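You operate a simulated robot arm through the tools that you are given. There is no shell and no other tool.

You run a simulated robot arm. Do the job below in one go: nothing can be reset, and whatever is moved stays where it is left.

Task
Prime the dry glue wheel; run the card on top of the glue unit through for a 30 mm stripe.
Fine: draw the sliding plate back; leave the card on it, the wheel down and the knob at 30 mm.

It is judged by the outcome, as a careful person would: the job done as asked, and still so three seconds after it is handed in. It fails if anything else is knocked over, pushed out of place, dropped, spilled or broken.

Robot
A 7-joint arm with a two-finger parallel gripper, fixed in place. Base frame: the origin is at the foot of the arm, x ahead of it, y to its left, z up. Units: mm, rad, N and s.
With the tool pointing down near the work surface it reaches from about 100 to 320 mm from the base axis. Its first joint turns from -2.007 to 2.007 rad. Payload 3.91 kg.
The tool frame sits at the grasp point between the pads (the TCP): z along the fingers, y along the line on which they close. The tips reach 30 mm beyond it. The gripper opens to 110 mm. The fingers are 20 mm wide and 10 mm thick; the gripper's body (48 by 112 mm) begins 55 mm behind the TCP.
Orientation is that of the tool frame in the base frame, as [roll, pitch, yaw] about the fixed x, y, z axes, in that order (R = Rz(yaw) Ry(pitch) Rx(roll)). With the fingers straight down and closing along the base's y, the tool's x points along the base's -x, its y along +y and its z along -z.

Tools
- The arm moves only by the tool arm_command. Its argument "plan" is a list of rows, each an object (a shift or turn left out is 0, a gripper value left out holds the last) with "slide": the shift along the tool's x, y, z in mm, a list of three; "dr": the turn, a rotation vector about the tool's x, y, z in rad, a list of three; "fingers": the gripper command, from -1 (fully open) to 1 (shut), values between in proportion. In form: [{"slide": [x, y, z], "dr": [wx, wy, wz], "fingers": fingers}, ...]. A call has 1 to 20 rows; each row is the pose to reach, as a shift and turn from the pose commanded when the call began, along the tool's axes at that moment. Rows are played at 5 a second. More than 50 mm and 0.15 rad between two rows, or a gripper value outside its range, and nothing of the call is played. A pose out of reach is approached as far as the arm can. The call stops where the force on the tool passes 40 N (or 10 N more than at its start, if that is more) or the arm is blocked; 0.2 s more then pass. Each finger travels about 108 mm/s and halts on what it meets, pressing with about 37 N; the grip force reading is that of the motor and also rises with nothing between the fingers. The clock runs only during rows and for 0.2 s after the last one: add rows that repeat a pose to give the fingers time. The reply holds the time, the measured pose of the TCP, the force on the tool along the base axes, the opening and the grip force, in the units named above and with some noise, with the torque about the TCP (base axes, N m) and any sound that the robot's microphone picked up.
- Cameras (640 x 400 px; columns grow to the right, rows downward): "scene" is fixed at [49.7, 501.3, 1753.9]; the picture's right is [-0.94, -0.33, 0.00], its down [-0.19, 0.55, -0.81] and it looks along [0.27, -0.77, -0.59] (base axes); focal length 321 px, centre (320, 200). "wrist" rides on the gripper at [72, 17, -103] in the tool frame; the picture's right is [-0.23, 0.97, 0.00], its down [-0.76, -0.18, -0.62] and it looks along [-0.61, -0.14, 0.78] (tool axes); focal length 222 px, centre (320, 200). There is no depth. A picture from a camera that has moved, and an enlarged one, comes with that camera's place and axes in the base frame and with its lens.
- camera(camera): a new picture of that camera. It takes no simulated time.
- move_column(by): slides the trunk up (or, below 0, down) by that many mm; the arm rides with it, the base frame stays. It gives what a move gives, with no picture.
- zoom(camera, box): a new picture of the part [left, top, right, bottom] of that camera's present view, enlarged. It takes no simulated time.
- hand_in(): hands the job in; it is judged then, once.

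Places have to be worked out from the pictures, the camera data and where the tool is seen. Open the gripper and draw the arm clear of the work before you hand the job in, unless the task says otherwise.

The tools are called as a command line: name --argument value ..., lists and objects as JSON in quotes. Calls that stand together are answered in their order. arm_command: Moves the arm, as the interface text tells. Its arguments: {"type":"object","properties":{"plan":{"type":"array","items":{"type":"object","properties":{"slide":{"type":"array","items":{"type":"number"}},"dr":{"type":"array","items":{"type":"number"}},"fingers":{"type":"number"}}}}},"required":["plan"]} The other tools are called the same way: move_column (by) slides the trunk up or down; camera (camera) takes a picture; zoom (camera, box) takes an enlarged picture of a part of a camera's view; hand_in () hands the job in.

At the start:

```text
time: 0.0
tcp_pos: [249.3, -334.5, 1378.9]
ee_rot: [3.141, -0.001, -3.141]
force: [-0.2, -0.2, 0.1]
ft_torque: [-0.01, 0.01, -0.01]
finger_gap: 110.1
grip_force: 0.0
trunk travel left (down, up): [-925.0, 65.0]
```

scene: 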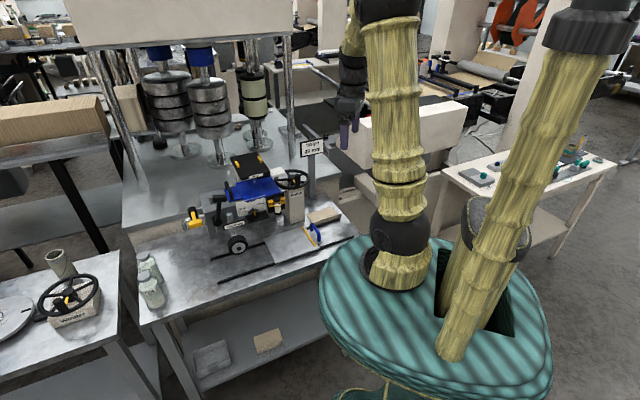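
wrist: 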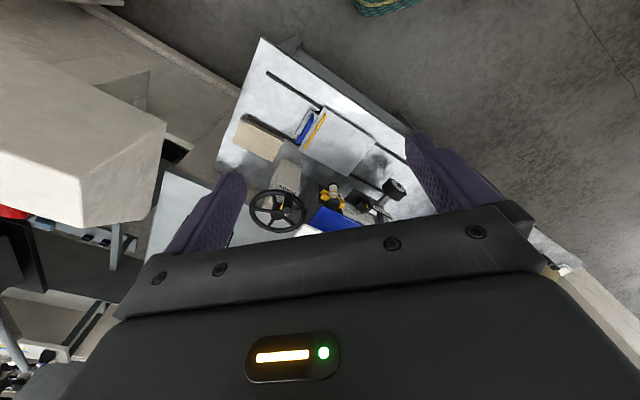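

The scene shows a glue unit with a handwheel, a sliding plate, a blue part and a yellow part on a bench. I'll enlarge both views to see the details before moving.

zoom --camera "scene" --box '[160, 130, 360, 290]'

zoom --camera "wrist" --box '[200, 30, 440, 240]'

zoom --camera "scene" --box '[215, 140, 315, 220]'

```text
2.50 times, centred on (260, 210) of scene
camera zoom: at [49.7, 501.3, 1753.9], right [-0.94, -0.33, 0.0], down [-0.19, 0.55, -0.81], along [0.27, -0.77, -0.59], focal length 803 px, centre (470, 175)
```

zoom: 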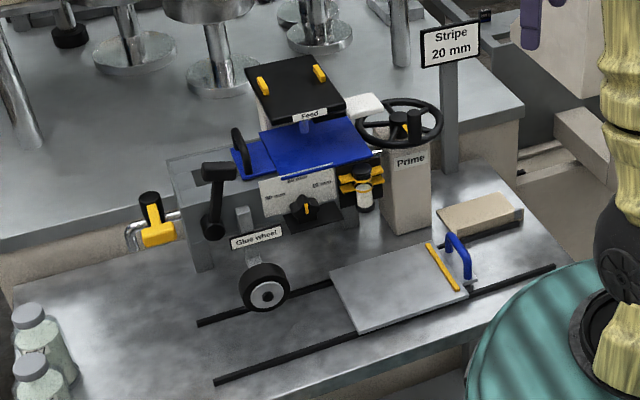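

```text
1.90 times, centred on (320, 135) of wrist
camera zoom: at [177.8, -317.4, 1480.7], right [0.23, 0.97, 0.0], down [0.76, -0.18, 0.62], along [0.61, -0.14, -0.78], focal length 423 px, centre (320, 324)
```

zoom: 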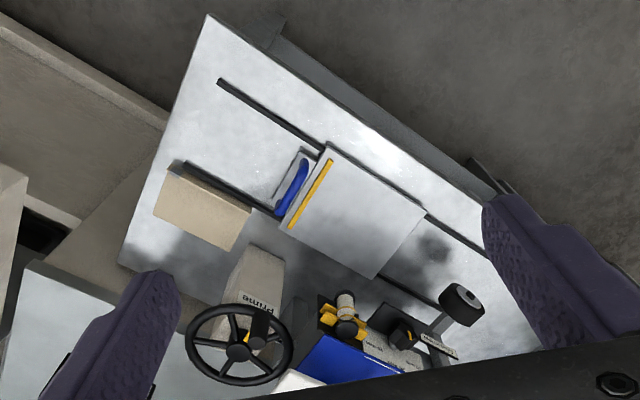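

```text
5.00 times, centred on (265, 180) of scene
camera zoom: at [49.7, 501.3, 1753.9], right [-0.94, -0.33, 0.0], down [-0.19, 0.55, -0.81], along [0.27, -0.77, -0.59], focal length 1606 px, centre (595, 300)
```

zoom: 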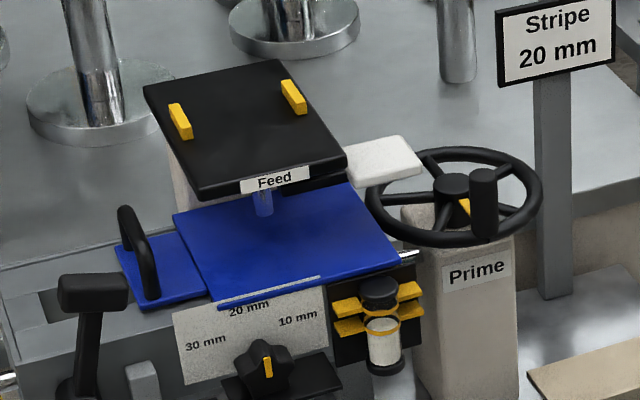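

Triangulating from both pictures: the Prime hub is near (529,-511,1058), the plate is at z≈878 with its rails running along (0.7,0.72), and the glue wheel is at (599,-192,957), raised. I'll shift the arm a bit to get a better wrist view of the unit's top.

arm_command --plan '[{"slide": [-25, 15, 0]}, {"slide": [-50, 30, 0]}, {"slide": [-75, 50, 0]}, {"slide": [-90, 70, 0]}, {"slide": [-90, 70, 0]}]'

camera --camera "wrist"

camera --camera "scene"

```text
time: 1.2
tcp_pos: [340.1, -262.6, 1378.5]
ee_rot: [-3.141, -0.001, -3.142]
force: [0.1, 0.2, 0.3]
ft_torque: [0.01, -0.03, 0.02]
finger_gap: 109.8
grip_force: 0.0
trunk travel left (down, up): [-925.0, 65.0]
```

```text
taken
camera wrist: at [267.6, -246.9, 1480.9], right [0.23, 0.97, 0.0], down [0.76, -0.18, 0.62], along [0.61, -0.14, -0.78], focal length 222 px, centre (320, 200)
```

wrist: 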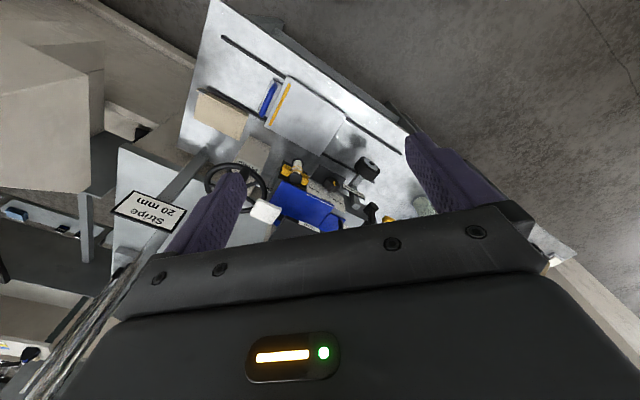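

```text
taken
```

scene: 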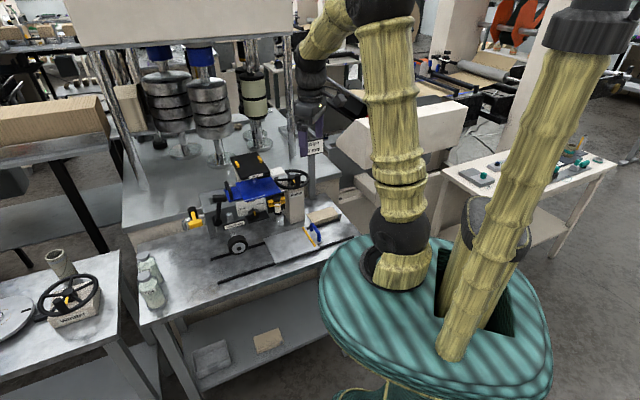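

The arm stands on the teal pedestal, so lowering the trunk should extend the reach over the bench. The space under the tool down to the plate (z≈878) looks clear, so I'll lower by 250 mm and look again.

move_column --by -250

camera --camera "wrist"

camera --camera "scene"

```text
time: 3.8
tcp_pos: [339.0, -262.8, 1128.8]
ee_rot: [3.142, 0.001, 3.141]
force: [-0.2, 0.1, 0.2]
ft_torque: [-0.01, -0.04, -0.03]
finger_gap: 110.0
grip_force: 0.0
trunk travel left (down, up): [-675.0, 315.0]
```

```text
taken
camera wrist: at [267.4, -246.7, 1230.9], right [0.23, 0.97, 0.0], down [0.76, -0.18, 0.62], along [0.61, -0.14, -0.78], focal length 222 px, centre (320, 200)
```

wrist: 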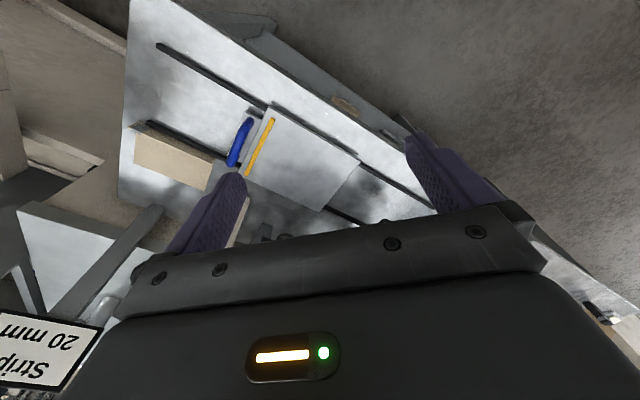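

```text
taken
```

scene: 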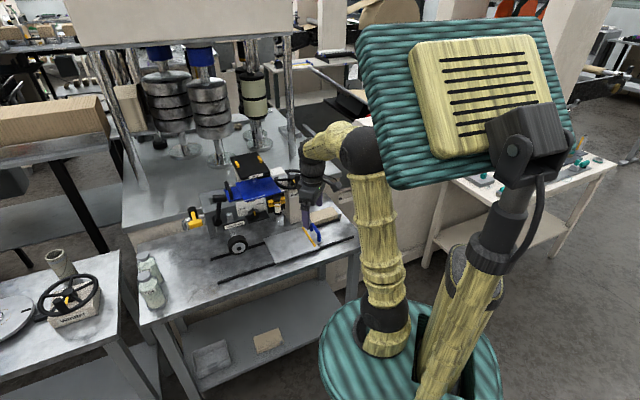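

The gripper now hides the unit. I'll yaw the tool about -45° so the wrist camera faces the unit's front, and move toward +y to back off.

arm_command --plan '[{"slide": [0, 30, -10], "dr": [0, 0, 0.13]}, {"slide": [0, 60, -20], "dr": [0, 0, 0.26]}, {"slide": [0, 90, -30], "dr": [0, 0, 0.39]}, {"slide": [0, 110, -40], "dr": [0, 0, 0.52]}, {"slide": [0, 120, -50], "dr": [0, 0, 0.65]}, {"slide": [0, 120, -50], "dr": [0, 0, 0.785]}, {"slide": [0, 120, -50], "dr": [0, 0, 0.785]}, {"slide": [0, 120, -50], "dr": [0, 0, 0.785]}]'

camera --camera "wrist"

```text
time: 5.6
tcp_pos: [338.2, -141.9, 1178.8]
ee_rot: [3.139, 0.001, 2.356]
force: [-0.4, -0.3, 0.1]
ft_torque: [0.01, -0.03, 0.01]
finger_gap: 110.1
grip_force: 0.0
trunk travel left (down, up): [-675.0, 315.0]
```

```text
taken
camera wrist: at [300.8, -80.1, 1281.0], right [0.85, 0.53, 0.0], down [0.41, -0.66, 0.62], along [0.33, -0.53, -0.78], focal length 222 px, centre (320, 200)
```

wrist: 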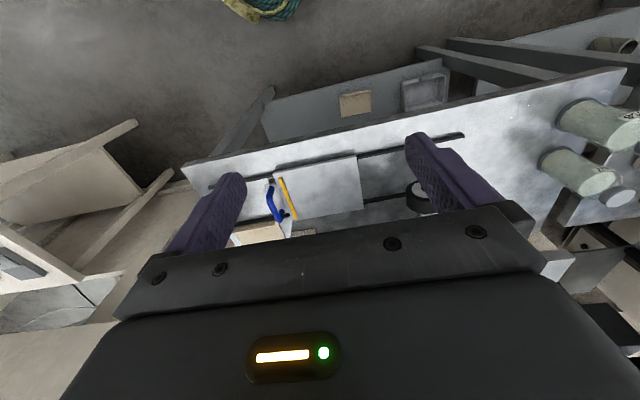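

The camera needs to look more horizontally to see the unit. I'll tilt the tool forward about 40° while moving slightly forward.

arm_command --plan '[{"slide": [-8, 5, 10], "dr": [0, -0.14, 0]}, {"slide": [-16, 10, 20], "dr": [0, -0.28, 0]}, {"slide": [-24, 15, 30], "dr": [0, -0.42, 0]}, {"slide": [-30, 17, 32], "dr": [0, -0.56, 0]}, {"slide": [-30, 17, 32], "dr": [0, -0.7, 0]}, {"slide": [-30, 17, 32], "dr": [0, -0.7, 0]}]'

camera --camera "wrist"

zoom --camera "wrist" --box '[160, 30, 480, 230]'

```text
time: 7.0
tcp_pos: [372.5, -151.2, 1146.5]
ee_rot: [3.141, 0.7, 2.356]
force: [-0.3, -0.2, 0.7]
ft_torque: [0.01, 0.03, -0.01]
finger_gap: 110.4
grip_force: 0.0
trunk travel left (down, up): [-675.0, 315.0]
```

```text
taken
camera wrist: at [299.1, -54.5, 1177.7], right [0.81, 0.57, 0.15], down [0.0, -0.25, 0.97], along [0.59, -0.78, -0.21], focal length 222 px, centre (320, 200)
```

wrist: 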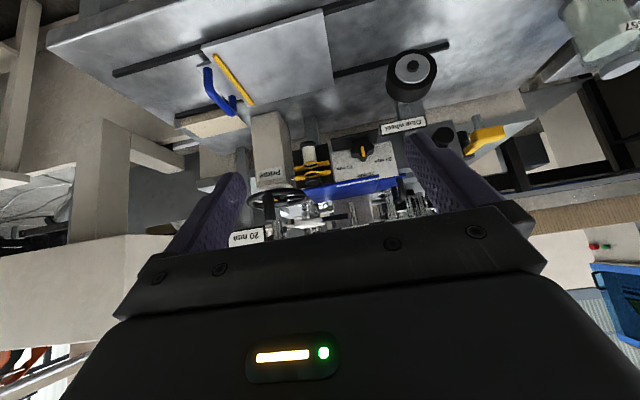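

```text
2.00 times, centred on (320, 130) of wrist
camera zoom: at [299.1, -54.5, 1177.7], right [0.81, 0.57, 0.15], down [0.0, -0.25, 0.97], along [0.59, -0.78, -0.21], focal length 444 px, centre (320, 340)
```

zoom: 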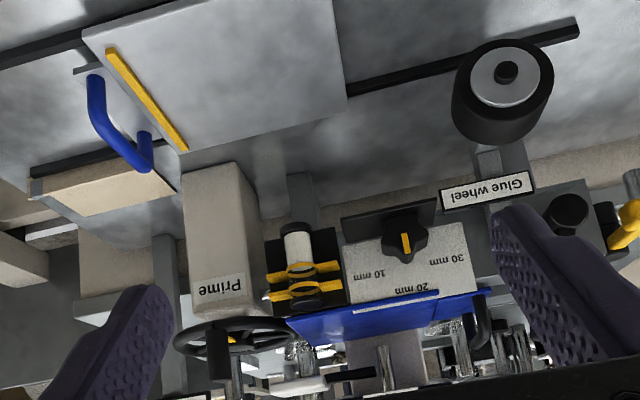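

The knob's yellow pointer is at 20 mm, with 30 mm to its left seen right side up, and the wheel is raised. I need a top view to identify the card, so I'll rise and tilt down a bit.

arm_command --plan '[{"slide": [-37, 0, -22], "dr": [0, 0.06, 0]}, {"slide": [-74, 0, -44], "dr": [0, 0.12, 0]}, {"slide": [-111, 0, -66], "dr": [0, 0.18, 0]}, {"slide": [-148, 0, -88], "dr": [0, 0.24, 0]}, {"slide": [-183, 0, -108], "dr": [0, 0.3, 0]}, {"slide": [-183, 0, -108], "dr": [0, 0.3, 0]}]'

camera --camera "wrist"

zoom --camera "wrist" --box '[200, 70, 440, 220]'

```text
time: 8.4
tcp_pos: [423.2, -201.0, 1348.5]
ee_rot: [-3.14, 0.4, 2.355]
force: [-0.5, -0.7, 0.2]
ft_torque: [0.0, -0.01, 0.0]
finger_gap: 109.8
grip_force: 0.0
trunk travel left (down, up): [-675.0, 315.0]
```

```text
taken
camera wrist: at [359.2, -114.4, 1413.9], right [0.84, 0.54, 0.09], down [0.2, -0.45, 0.87], along [0.51, -0.71, -0.48], focal length 222 px, centre (320, 200)
```

wrist: 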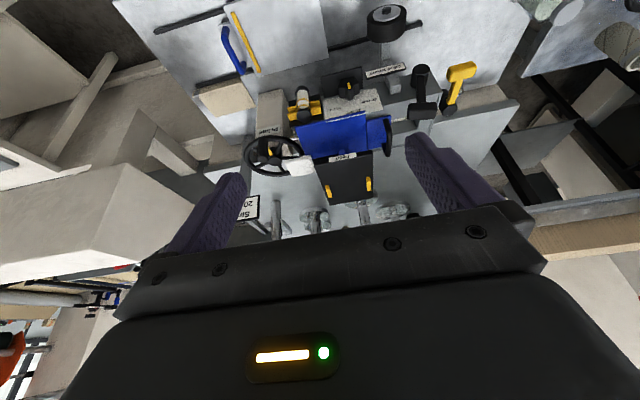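

```text
2.67 times, centred on (320, 145) of wrist
camera zoom: at [359.2, -114.4, 1413.9], right [0.84, 0.54, 0.09], down [0.2, -0.45, 0.87], along [0.51, -0.71, -0.48], focal length 592 px, centre (320, 347)
```

zoom: 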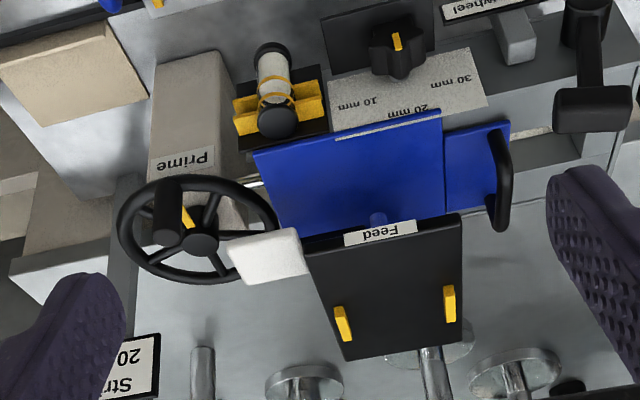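

The top view shows a blue sheet on the unit, a lid with a black handle, a black "Feed" tray and a white block near the wheel. I'll enlarge these further to tell them apart.

zoom --camera "wrist" --box '[280, 100, 400, 175]'

zoom --camera "scene" --box '[225, 145, 275, 180]'

zoom --camera "scene" --box '[170, 170, 270, 260]'

zoom --camera "scene" --box '[260, 160, 310, 220]'

```text
5.33 times, centred on (340, 138) of wrist
camera zoom: at [359.2, -114.4, 1413.9], right [0.84, 0.54, 0.09], down [0.2, -0.45, 0.87], along [0.51, -0.71, -0.48], focal length 1185 px, centre (213, 533)
```

zoom: 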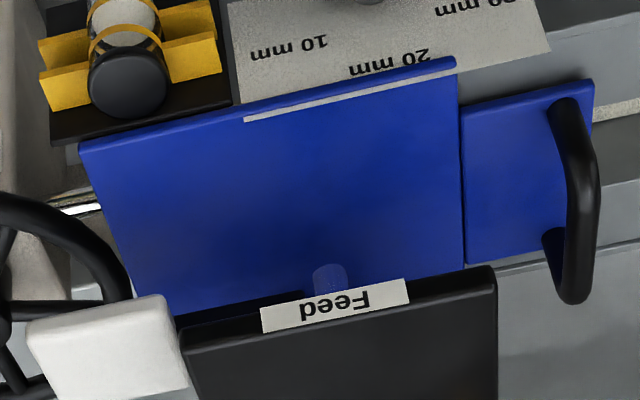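

```text
11.43 times, centred on (250, 162) of scene
camera zoom: at [49.7, 501.3, 1753.9], right [-0.94, -0.33, 0.0], down [-0.19, 0.55, -0.81], along [0.27, -0.77, -0.59], focal length 3670 px, centre (1120, 629)
```

zoom: 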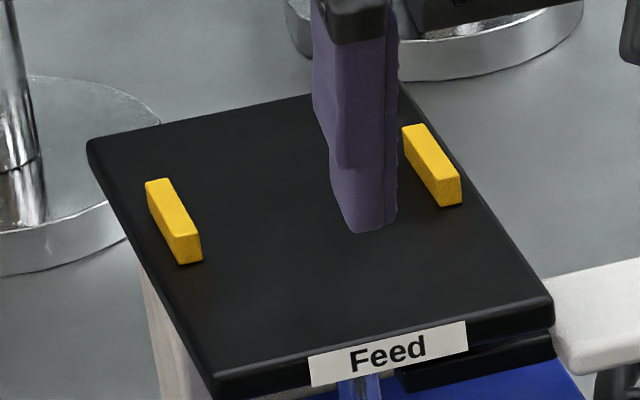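

```text
4.44 times, centred on (220, 215) of scene
camera zoom: at [49.7, 501.3, 1753.9], right [-0.94, -0.33, 0.0], down [-0.19, 0.55, -0.81], along [0.27, -0.77, -0.59], focal length 1427 px, centre (764, 133)
```

zoom: 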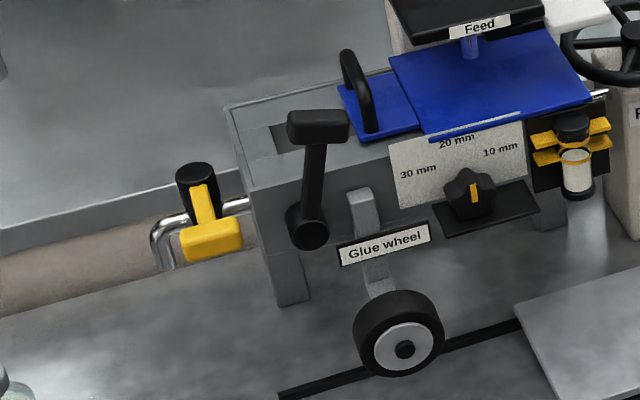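

```text
6.67 times, centred on (285, 190) of scene
camera zoom: at [49.7, 501.3, 1753.9], right [-0.94, -0.33, 0.0], down [-0.19, 0.55, -0.81], along [0.27, -0.77, -0.59], focal length 2141 px, centre (553, 267)
```

zoom: 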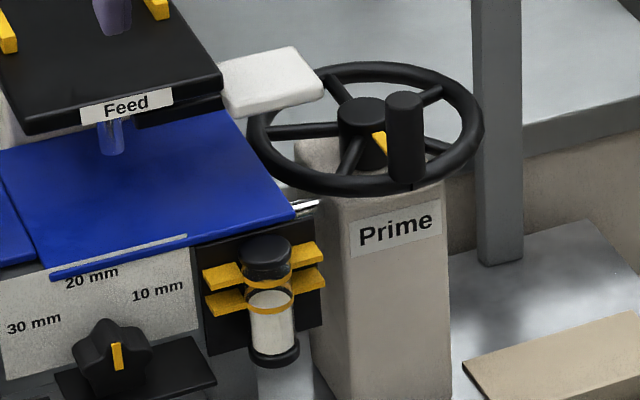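

I judge the blue 140×113 mm sheet at z≈1073 to be the card lying on the unit. Next I want a closer view of the valve, lever and wheel on the left side, so I'll move there, keeping clear of the lever top at about (655,-217,1128).

arm_command --plan '[{"slide": [3, 33, 25], "dr": [0, -0.03, 0]}, {"slide": [6, 66, 50], "dr": [0, -0.06, 0]}, {"slide": [8, 99, 75], "dr": [0, -0.1, 0]}, {"slide": [11, 132, 102], "dr": [0, -0.13, 0]}, {"slide": [13, 165, 128], "dr": [0, -0.16, 0]}, {"slide": [16, 196, 153], "dr": [0, -0.2, 0]}, {"slide": [16, 196, 153], "dr": [0, -0.2, 0]}]'

camera --camera "wrist"

zoom --camera "wrist" --box '[180, 20, 460, 210]'

camera --camera "scene"

```text
time: 10.0
tcp_pos: [591.6, -95.2, 1199.3]
ee_rot: [3.139, 0.603, 2.355]
force: [0.2, -0.4, -0.2]
ft_torque: [-0.01, 0.03, 0.02]
finger_gap: 109.9
grip_force: 0.0
trunk travel left (down, up): [-675.0, 315.0]
```

```text
taken
camera wrist: at [520.9, -1.0, 1243.1], right [0.82, 0.56, 0.13], down [0.07, -0.32, 0.94], along [0.57, -0.77, -0.3], focal length 222 px, centre (320, 200)
```

wrist: 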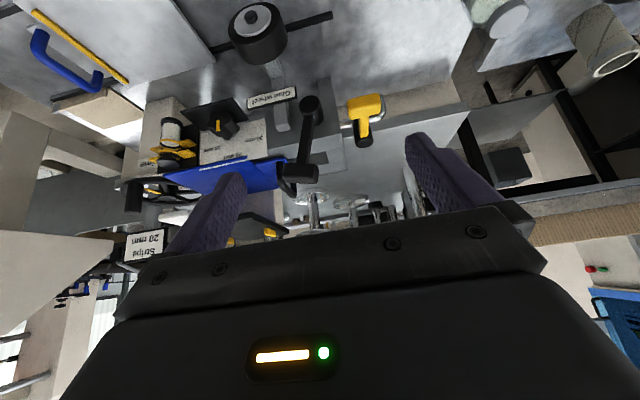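

```text
2.11 times, centred on (320, 115) of wrist
camera zoom: at [520.9, -1.0, 1243.1], right [0.82, 0.56, 0.13], down [0.07, -0.32, 0.94], along [0.57, -0.77, -0.3], focal length 468 px, centre (320, 379)
```

zoom: 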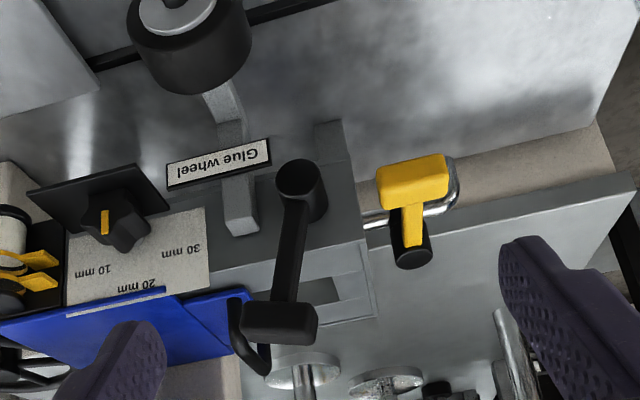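

```text
taken
```

scene: 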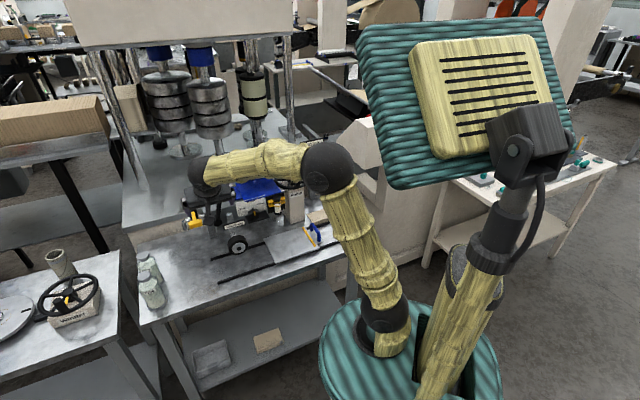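

The lever, valve and knob are clearly visible from here; the arm reaches well. Now I'll move to the right and lower to look under the Feed tray, at the card's front edge and at the sight glass.

arm_command --plan '[{"slide": [4, -36, 15], "dr": [0, -0.03, 0]}, {"slide": [8, -72, 30], "dr": [0, -0.06, 0]}, {"slide": [12, -108, 45], "dr": [0, -0.1, 0]}, {"slide": [16, -144, 60], "dr": [0, -0.13, 0]}, {"slide": [20, -180, 75], "dr": [0, -0.16, 0]}, {"slide": [25, -216, 91], "dr": [0, -0.2, 0]}, {"slide": [25, -216, 91], "dr": [0, -0.2, 0]}]'

camera --camera "wrist"

zoom --camera "wrist" --box '[220, 80, 420, 220]'

zoom --camera "wrist" --box '[250, 130, 350, 200]'

```text
time: 11.6
tcp_pos: [461.5, -268.9, 1111.6]
ee_rot: [-3.141, 0.801, 2.356]
force: [0.5, 0.2, 0.5]
ft_torque: [-0.02, 0.0, -0.03]
finger_gap: 109.8
grip_force: 0.0
trunk travel left (down, up): [-675.0, 315.0]
```

```text
taken
camera wrist: at [385.7, -170.1, 1129.8], right [0.8, 0.58, 0.16], down [-0.07, -0.18, 0.98], along [0.6, -0.8, -0.11], focal length 222 px, centre (320, 200)
```

wrist: 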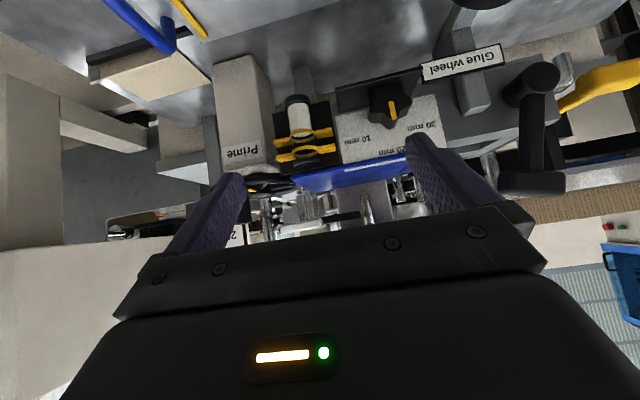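

```text
2.86 times, centred on (320, 150) of wrist
camera zoom: at [385.7, -170.1, 1129.8], right [0.8, 0.58, 0.16], down [-0.07, -0.18, 0.98], along [0.6, -0.8, -0.11], focal length 635 px, centre (320, 343)
```

zoom: 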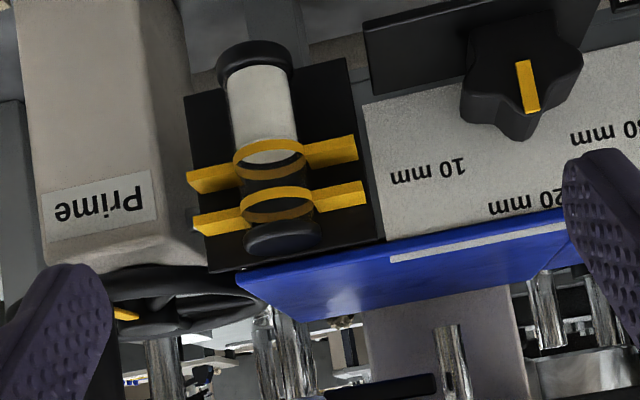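

```text
5.71 times, centred on (300, 165) of wrist
camera zoom: at [385.7, -170.1, 1129.8], right [0.8, 0.58, 0.16], down [-0.07, -0.18, 0.98], along [0.6, -0.8, -0.11], focal length 1269 px, centre (434, 400)
```

zoom: 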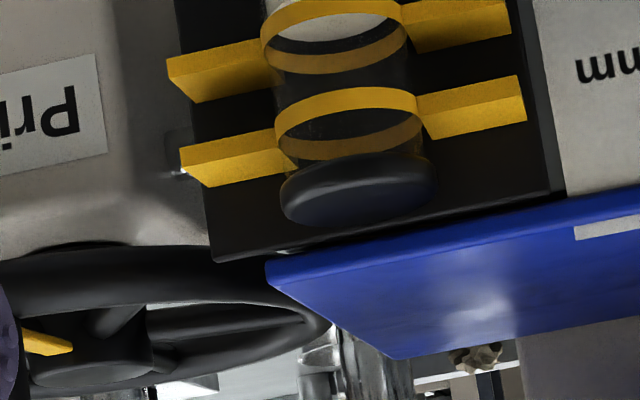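

The sight glass has two yellow rings, and the white glue level sits at the lower one, so I expect priming to show up there. Now I'll tilt to near horizontal to see whether the card's front edge overhangs the unit.

arm_command --plan '[{"slide": [0, -7, 10], "dr": [0, -0.13, 0]}, {"slide": [0, -15, 20], "dr": [0, -0.26, 0]}, {"slide": [0, -22, 30], "dr": [0, -0.4, 0]}, {"slide": [0, -22, 30], "dr": [0, -0.4, 0]}]'

camera --camera "wrist"

zoom --camera "wrist" --box '[230, 80, 410, 210]'

```text
time: 12.6
tcp_pos: [459.7, -300.7, 1090.3]
ee_rot: [-3.141, 1.203, 2.357]
force: [0.4, 0.3, 0.2]
ft_torque: [0.0, 0.02, 0.01]
finger_gap: 109.9
grip_force: 0.1
trunk travel left (down, up): [-675.0, 315.0]
```

```text
taken
camera wrist: at [386.9, -202.5, 1058.2], right [0.75, 0.63, 0.21], down [-0.34, 0.09, 0.94], along [0.57, -0.77, 0.28], focal length 222 px, centre (320, 200)
```

wrist: 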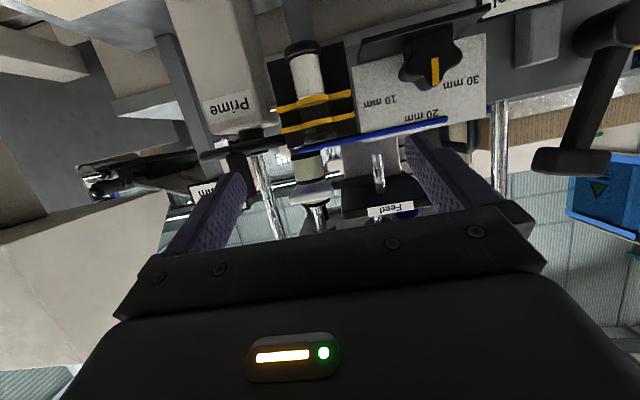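

```text
3.08 times, centred on (320, 145) of wrist
camera zoom: at [386.9, -202.5, 1058.2], right [0.75, 0.63, 0.21], down [-0.34, 0.09, 0.94], along [0.57, -0.77, 0.28], focal length 684 px, centre (320, 369)
```

zoom: 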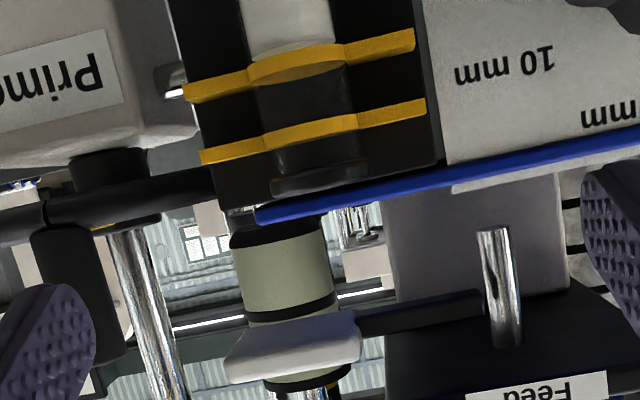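

The Feed tray has a spout and a paddle underneath, about 80 mm above the card. I'll enlarge the card edge to see what the white strip on it is and how far it overhangs.

zoom --camera "wrist" --box '[290, 100, 450, 200]'

zoom --camera "scene" --box '[220, 150, 290, 220]'

```text
4.00 times, centred on (370, 150) of wrist
camera zoom: at [386.9, -202.5, 1058.2], right [0.75, 0.63, 0.21], down [-0.34, 0.09, 0.94], along [0.57, -0.77, 0.28], focal length 888 px, centre (120, 400)
```

zoom: 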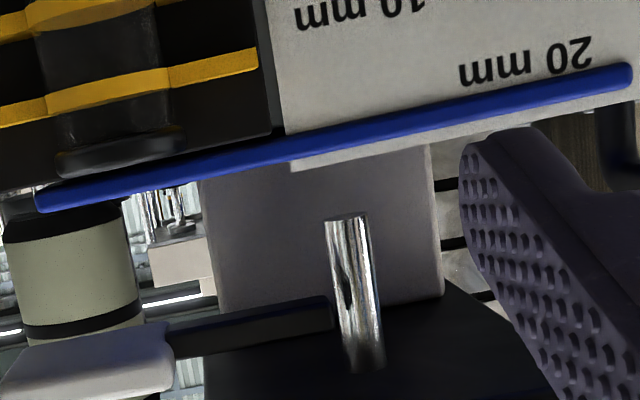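

```text
5.71 times, centred on (255, 185) of scene
camera zoom: at [49.7, 501.3, 1753.9], right [-0.94, -0.33, 0.0], down [-0.19, 0.55, -0.81], along [0.27, -0.77, -0.59], focal length 1835 px, centre (691, 286)
```

zoom: 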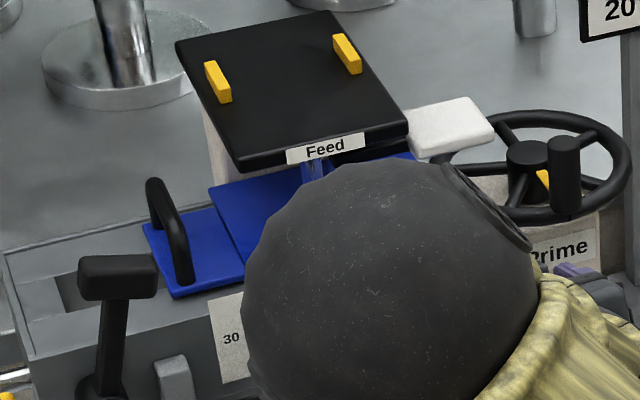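

The blue edge sticks out past the scale plate a few millimetres, so it can be pinched from the front. First comes priming: I'll rise, return the tool to vertical and move toward the handwheel to locate the crank pin.

arm_command --plan '[{"slide": [-17, -6, -1], "dr": [0, 0.14, 0]}, {"slide": [-34, -18, -2], "dr": [0, 0.28, 0]}, {"slide": [-51, -30, -3], "dr": [0, 0.42, 0]}, {"slide": [-68, -42, -4], "dr": [0, 0.56, 0]}, {"slide": [-85, -54, -5], "dr": [0, 0.7, 0]}, {"slide": [-102, -66, -6], "dr": [0, 0.84, 0]}, {"slide": [-119, -78, -7], "dr": [0, 0.98, 0]}, {"slide": [-136, -90, -8], "dr": [0, 1.1, 0]}, {"slide": [-136, -99, -8], "dr": [0, 1.2, 0]}, {"slide": [-136, -99, -8], "dr": [0, 1.2, 0]}]'

arm_command --plan '[{"slide": [0, 0, -5], "dr": [0, 0, -0.14]}, {"slide": [0, 0, -10], "dr": [0, 0, -0.28]}, {"slide": [0, 0, -15], "dr": [0, 0, -0.42]}, {"slide": [0, 0, -15], "dr": [0, 0, -0.56]}, {"slide": [0, 0, -15], "dr": [0, 0, -0.7]}, {"slide": [0, 0, -15], "dr": [0, 0, -0.84]}, {"slide": [0, 0, -15], "dr": [0, 0, -0.98]}, {"slide": [0, 0, -15], "dr": [0, 0, -1.12]}, {"slide": [0, 0, -15], "dr": [0, 0, -1.26]}, {"slide": [0, 0, -15], "dr": [0, 0, -1.4]}, {"slide": [0, 0, -15], "dr": [0, 0, -1.54]}, {"slide": [0, 0, -15], "dr": [0, 0, -1.571]}, {"slide": [0, 0, -15], "dr": [0, 0, -1.571]}]'

camera --camera "wrist"

camera --camera "scene"

```text
time: 14.8
tcp_pos: [420.7, -401.2, 1219.2]
ee_rot: [3.141, 0.0, 2.354]
force: [-0.3, -0.2, -0.2]
ft_torque: [0.02, -0.02, -0.02]
finger_gap: 110.2
grip_force: 0.1
out of reach, approached as far as the arm can: row 3
trunk travel left (down, up): [-675.0, 315.0]
```

```text
time: 17.6
tcp_pos: [420.4, -400.5, 1234.4]
ee_rot: [-3.141, 0.001, -2.354]
force: [-0.2, -0.2, 1.4]
ft_torque: [-0.01, 0.02, -0.01]
finger_gap: 110.1
grip_force: 0.1
trunk travel left (down, up): [-675.0, 315.0]
```

```text
taken
camera wrist: at [358.4, -440.0, 1336.7], right [-0.53, 0.85, 0.0], down [0.66, 0.41, 0.62], along [0.53, 0.33, -0.78], focal length 222 px, centre (320, 200)
```

wrist: 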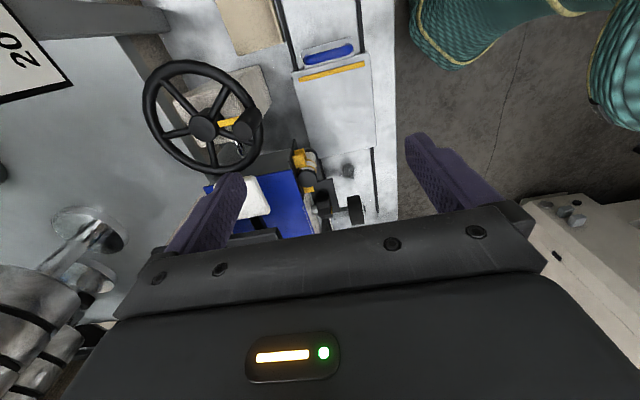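

```text
taken
```

scene: 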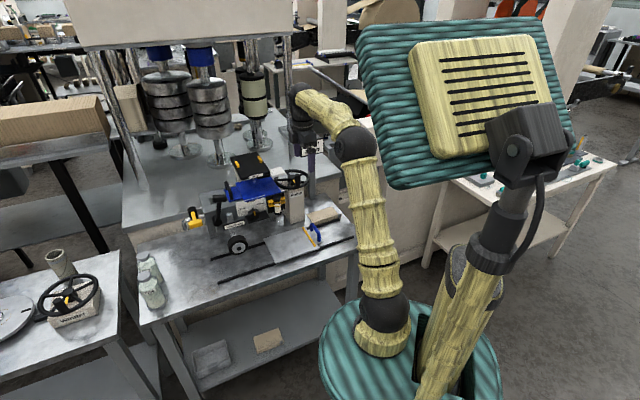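

Now I can see the handwheel almost from above; I'll enlarge both views to place the pin precisely.

zoom --camera "wrist" --box '[130, 50, 290, 180]'

zoom --camera "scene" --box '[265, 160, 315, 200]'

zoom --camera "scene" --box '[180, 165, 300, 260]'

```text
3.08 times, centred on (210, 115) of wrist
camera zoom: at [358.4, -440.0, 1336.7], right [-0.53, 0.85, 0.0], down [0.66, 0.41, 0.62], along [0.53, 0.33, -0.78], focal length 684 px, centre (658, 462)
```

zoom: 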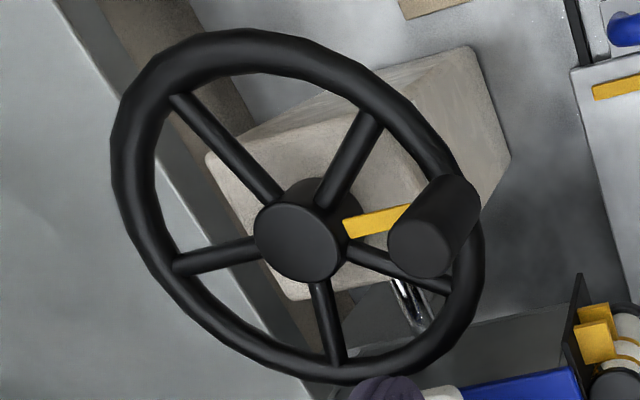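

```text
10.00 times, centred on (290, 180) of scene
camera zoom: at [49.7, 501.3, 1753.9], right [-0.94, -0.33, 0.0], down [-0.19, 0.55, -0.81], along [0.27, -0.77, -0.59], focal length 3212 px, centre (620, 400)
```

zoom: 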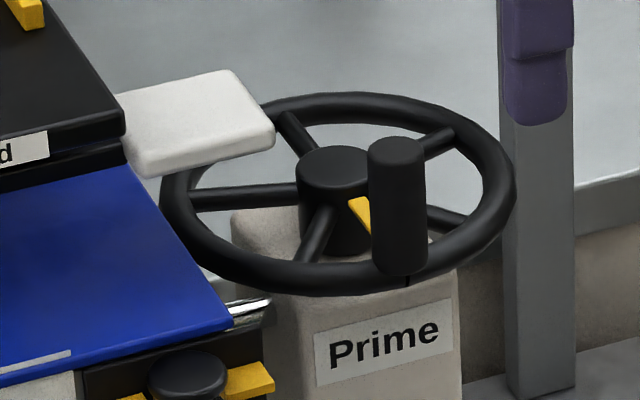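

```text
4.21 times, centred on (240, 212) of scene
camera zoom: at [49.7, 501.3, 1753.9], right [-0.94, -0.33, 0.0], down [-0.19, 0.55, -0.81], along [0.27, -0.77, -0.59], focal length 1352 px, centre (657, 147)
```

zoom: 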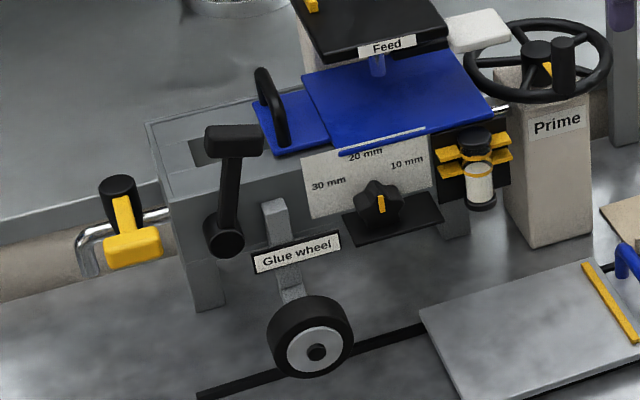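

The pin top works out to about (476,-462,1112) at radius ~67 from the hub (525,-509), and the white Feed paddle hangs at 7–8 o'clock near the pin's circle. I'll partly close the fingers and hover over the pin to check alignment.

arm_command --plan '[{"slide": [1, -28, 10], "fingers": 0.09}, {"slide": [2, -56, 25], "fingers": 0.09}, {"slide": [4, -83, 45], "fingers": 0.09}, {"slide": [4, -83, 74], "fingers": 0.09}, {"slide": [4, -83, 74], "fingers": 0.09}]'

camera --camera "wrist"

zoom --camera "scene" --box '[260, 140, 330, 200]'

```text
time: 18.8
tcp_pos: [477.8, -461.9, 1160.6]
ee_rot: [-3.14, -0.001, -2.354]
force: [-0.3, -0.9, 0.7]
ft_torque: [0.0, 0.02, 0.04]
finger_gap: 50.0
grip_force: 0.0
trunk travel left (down, up): [-675.0, 315.0]
```

```text
taken
camera wrist: at [415.1, -501.9, 1262.9], right [-0.53, 0.85, 0.0], down [0.66, 0.41, 0.62], along [0.53, 0.33, -0.78], focal length 222 px, centre (320, 200)
```

wrist: 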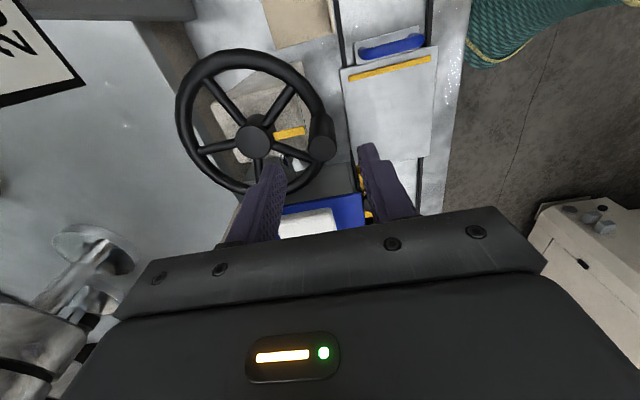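

```text
6.67 times, centred on (295, 170) of scene
camera zoom: at [49.7, 501.3, 1753.9], right [-0.94, -0.33, 0.0], down [-0.19, 0.55, -0.81], along [0.27, -0.77, -0.59], focal length 2141 px, centre (487, 400)
```

zoom: 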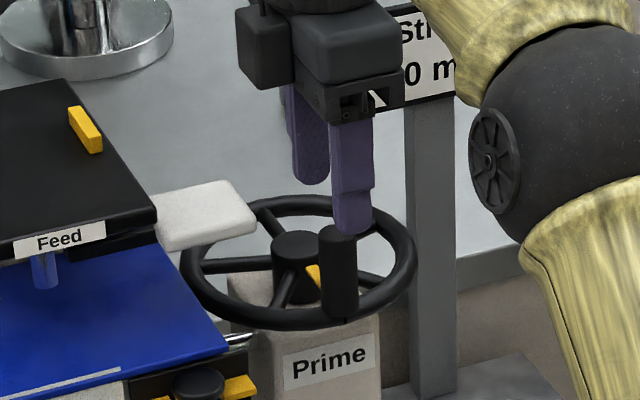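

The pin top appears at (320,148), exactly where a point 48 mm below the TCP should, so alignment is right. I'll descend to TCP z≈1097 and close on the pin.

arm_command --plan '[{"slide": [0, 0, 30], "fingers": 0.09}, {"slide": [0, 0, 63], "fingers": 0.09}, {"slide": [0, 0, 63], "fingers": 0.09}, {"slide": [0, 0, 63], "fingers": 1}, {"slide": [0, 0, 63], "fingers": 1}, {"slide": [0, 0, 63], "fingers": 1}]'

zoom --camera "wrist" --box '[180, 40, 440, 230]'

zoom --camera "scene" --box '[200, 140, 330, 260]'

```text
time: 20.2
tcp_pos: [475.9, -461.4, 1097.5]
ee_rot: [3.139, 0.001, -2.356]
force: [-10.8, 12.2, -10.0]
ft_torque: [-0.48, -0.67, -0.01]
finger_gap: 21.8
grip_force: 44.9
trunk travel left (down, up): [-675.0, 315.0]
```

```text
2.11 times, centred on (310, 135) of wrist
camera zoom: at [413.5, -500.9, 1199.9], right [-0.53, 0.85, 0.0], down [0.66, 0.41, 0.62], along [0.53, 0.33, -0.78], focal length 468 px, centre (341, 337)
```

zoom: 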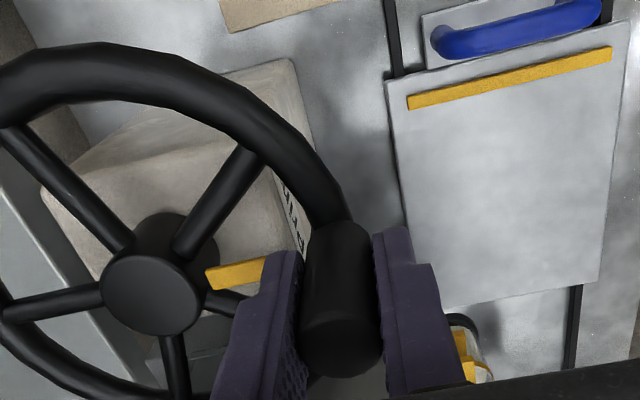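

```text
3.33 times, centred on (265, 200) of scene
camera zoom: at [49.7, 501.3, 1753.9], right [-0.94, -0.33, 0.0], down [-0.19, 0.55, -0.81], along [0.27, -0.77, -0.59], focal length 1070 px, centre (503, 200)
```

zoom: 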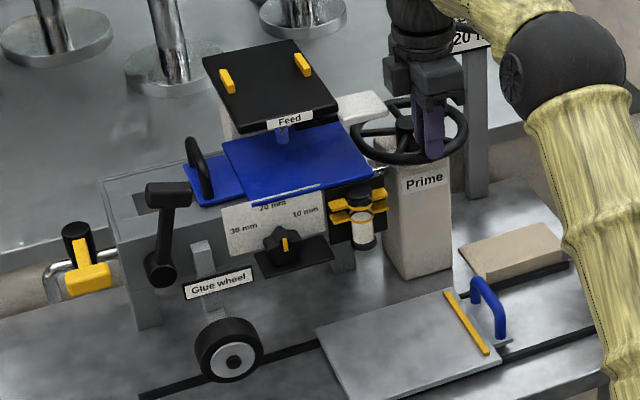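

The pin is held (gap 21.8 mm). I'll turn the handwheel gently about 35° counter-clockwise, away from the paddle, to learn its resistance and whether the sight glass reacts.

arm_command --plan '[{"slide": [6.9, 1.7, 0], "fingers": 1}, {"slide": [13.7, 0.6, 0], "fingers": 1}, {"slide": [20.4, -1.1, 0], "fingers": 1}, {"slide": [26.9, -3.4, 0], "fingers": 1}, {"slide": [33.1, -6.4, 0], "fingers": 1}, {"slide": [39, -10.1, 0], "fingers": 1}, {"slide": [39, -10.1, 0], "fingers": 1}]'

zoom --camera "wrist" --box '[180, 40, 440, 230]'

zoom --camera "scene" --box '[200, 140, 330, 260]'

```text
time: 21.8
tcp_pos: [455.4, -496.9, 1098.1]
ee_rot: [3.141, -0.001, -2.358]
force: [-10.9, 8.5, -11.7]
ft_torque: [-0.37, 0.04, 0.42]
finger_gap: 21.8
grip_force: 44.9
trunk travel left (down, up): [-675.0, 315.0]
```

```text
2.11 times, centred on (310, 135) of wrist
camera zoom: at [391.7, -536.4, 1200.0], right [-0.53, 0.85, 0.0], down [0.67, 0.41, 0.62], along [0.53, 0.33, -0.78], focal length 468 px, centre (341, 337)
```

zoom: 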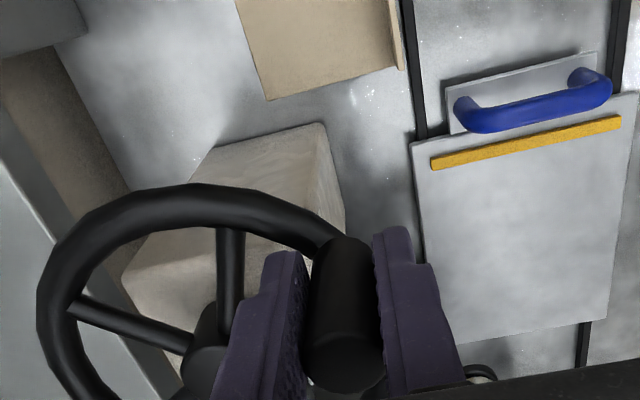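

```text
3.33 times, centred on (265, 200) of scene
camera zoom: at [49.7, 501.3, 1753.9], right [-0.94, -0.33, 0.0], down [-0.19, 0.55, -0.81], along [0.27, -0.77, -0.59], focal length 1070 px, centre (503, 200)
```

zoom: 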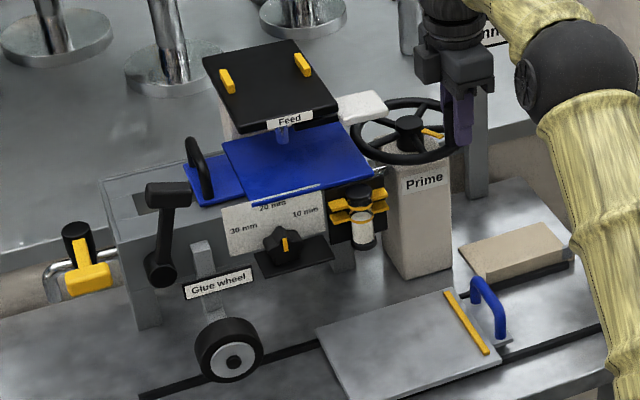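

The wheel turns freely (forces around 14 N). I'll check the sight glass closely before going on.

zoom --camera "scene" --box '[262, 190, 287, 220]'

zoom --camera "scene" --box '[222, 225, 262, 260]'

```text
13.33 times, centred on (274, 205) of scene
camera zoom: at [49.7, 501.3, 1753.9], right [-0.94, -0.33, 0.0], down [-0.19, 0.55, -0.81], along [0.27, -0.77, -0.59], focal length 4282 px, centre (927, 133)
```

zoom: 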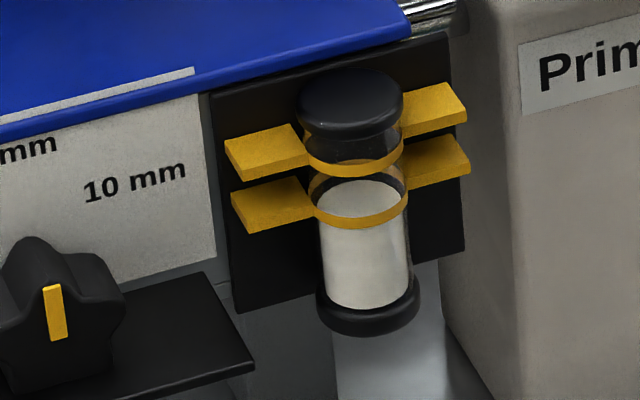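

```text
11.43 times, centred on (242, 242) of scene
camera zoom: at [49.7, 501.3, 1753.9], right [-0.94, -0.33, 0.0], down [-0.19, 0.55, -0.81], along [0.27, -0.77, -0.59], focal length 3670 px, centre (1211, -286)
```

zoom: 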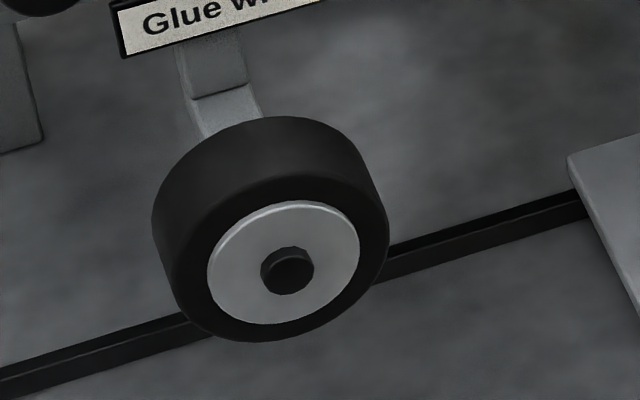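

The glue level stays near the lower ring of the band, so the tank has glue; the wheel rim still looks black and dry. I'll keep turning counter-clockwise along the circle, correcting the centre slightly.

arm_command --plan '[{"slide": [8.0, -4.9, 0], "fingers": 1}, {"slide": [15, -12.5, 0], "fingers": 1}, {"slide": [20.9, -21.1, 0], "fingers": 1}, {"slide": [25.3, -30.4, 0], "fingers": 1}, {"slide": [28.3, -40.3, 0], "fingers": 1}, {"slide": [29.8, -50.5, 0], "fingers": 1}, {"slide": [29.8, -50.5, 0], "fingers": 1}]'

zoom --camera "scene" --box '[200, 140, 330, 260]'

```text
time: 23.4
tcp_pos: [459.3, -540.8, 1099.5]
ee_rot: [-3.131, 0.002, -2.355]
force: [4.3, 0.7, 32.8]
ft_torque: [1.46, 1.01, -0.08]
finger_gap: 21.9
grip_force: 45.5
out of reach, approached as far as the arm can: row 5, 6, 7
trunk travel left (down, up): [-675.0, 315.0]
```

```text
3.33 times, centred on (265, 200) of scene
camera zoom: at [49.7, 501.3, 1753.9], right [-0.94, -0.33, 0.0], down [-0.19, 0.55, -0.81], along [0.27, -0.77, -0.59], focal length 1070 px, centre (503, 200)
```

zoom: 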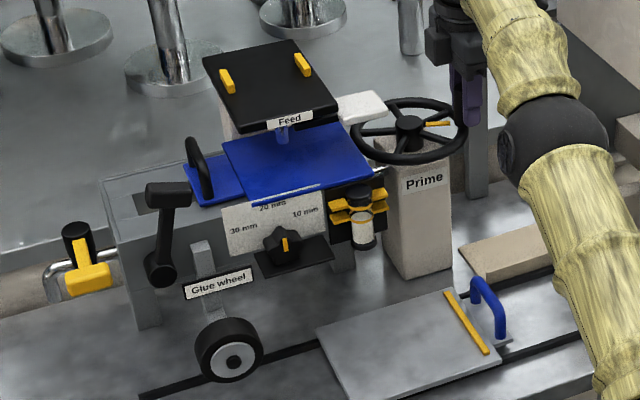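

The arm hit its reach limit with the tool vertical (about 710 mm radius), so the far side of the circle needs the tool tilted forward. I'll release the pin, back off upward toward the robot, and reorient.

arm_command --plan '[{"slide": [0, 8, 0], "fingers": 0.09}, {"slide": [0, 8, 0], "fingers": 0.09}, {"slide": [0, 8, -30], "fingers": 0.09}, {"slide": [0, 20, -70], "fingers": 0.09}, {"slide": [0, 60, -100], "fingers": 0.09}, {"slide": [0, 100, -120], "fingers": 0.09}, {"slide": [0, 130, -120], "fingers": 0.09}]'

camera --camera "wrist"

```text
time: 25.0
tcp_pos: [366.8, -449.8, 1212.8]
ee_rot: [-3.141, 0.0, -2.357]
force: [0.1, 0.0, 0.9]
ft_torque: [0.01, 0.02, -0.05]
finger_gap: 50.3
grip_force: 0.0
out of reach, approached as far as the arm can: row 4
trunk travel left (down, up): [-675.0, 315.0]
```

```text
taken
camera wrist: at [303.8, -489.4, 1315.0], right [-0.53, 0.85, 0.0], down [0.66, 0.41, 0.62], along [0.53, 0.33, -0.78], focal length 222 px, centre (320, 200)
```

wrist: 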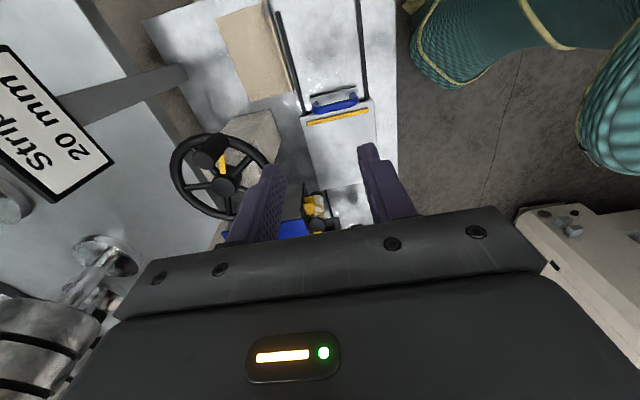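

The pin now sits toward the right of the hub. Next I'll yaw another 90° so the camera will be above when I tilt the tool forward toward the handwheel.

arm_command --plan '[{"dr": [0, 0, -0.14]}, {"dr": [0, 0, -0.28]}, {"dr": [0, 0, -0.42]}, {"dr": [0, 0, -0.56]}, {"dr": [0, 0, -0.7]}, {"dr": [0, 0, -0.84]}, {"dr": [0, 0, -0.98]}, {"dr": [0, 0, -1.12]}, {"dr": [0, 0, -1.26]}, {"dr": [0, 0, -1.4]}, {"dr": [0, 0, -1.54]}, {"dr": [0, 0, -1.571]}, {"dr": [0, 0, -1.571]}]'

camera --camera "wrist"

camera --camera "scene"

```text
time: 27.8
tcp_pos: [366.6, -450.2, 1214.2]
ee_rot: [3.141, 0.001, -0.784]
force: [-0.8, 0.2, -0.2]
ft_torque: [-0.01, -0.03, -0.02]
finger_gap: 50.3
grip_force: 0.0
trunk travel left (down, up): [-675.0, 315.0]
```

```text
taken
camera wrist: at [406.7, -513.9, 1315.3], right [-0.85, -0.53, 0.0], down [-0.41, 0.66, 0.62], along [-0.33, 0.53, -0.78], focal length 222 px, centre (320, 200)
```

wrist: 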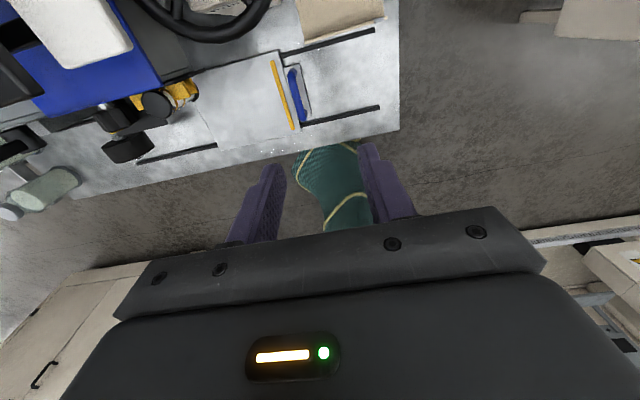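

```text
taken
```

scene: 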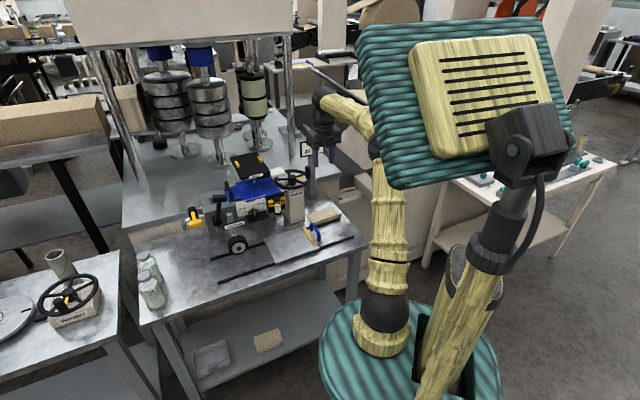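

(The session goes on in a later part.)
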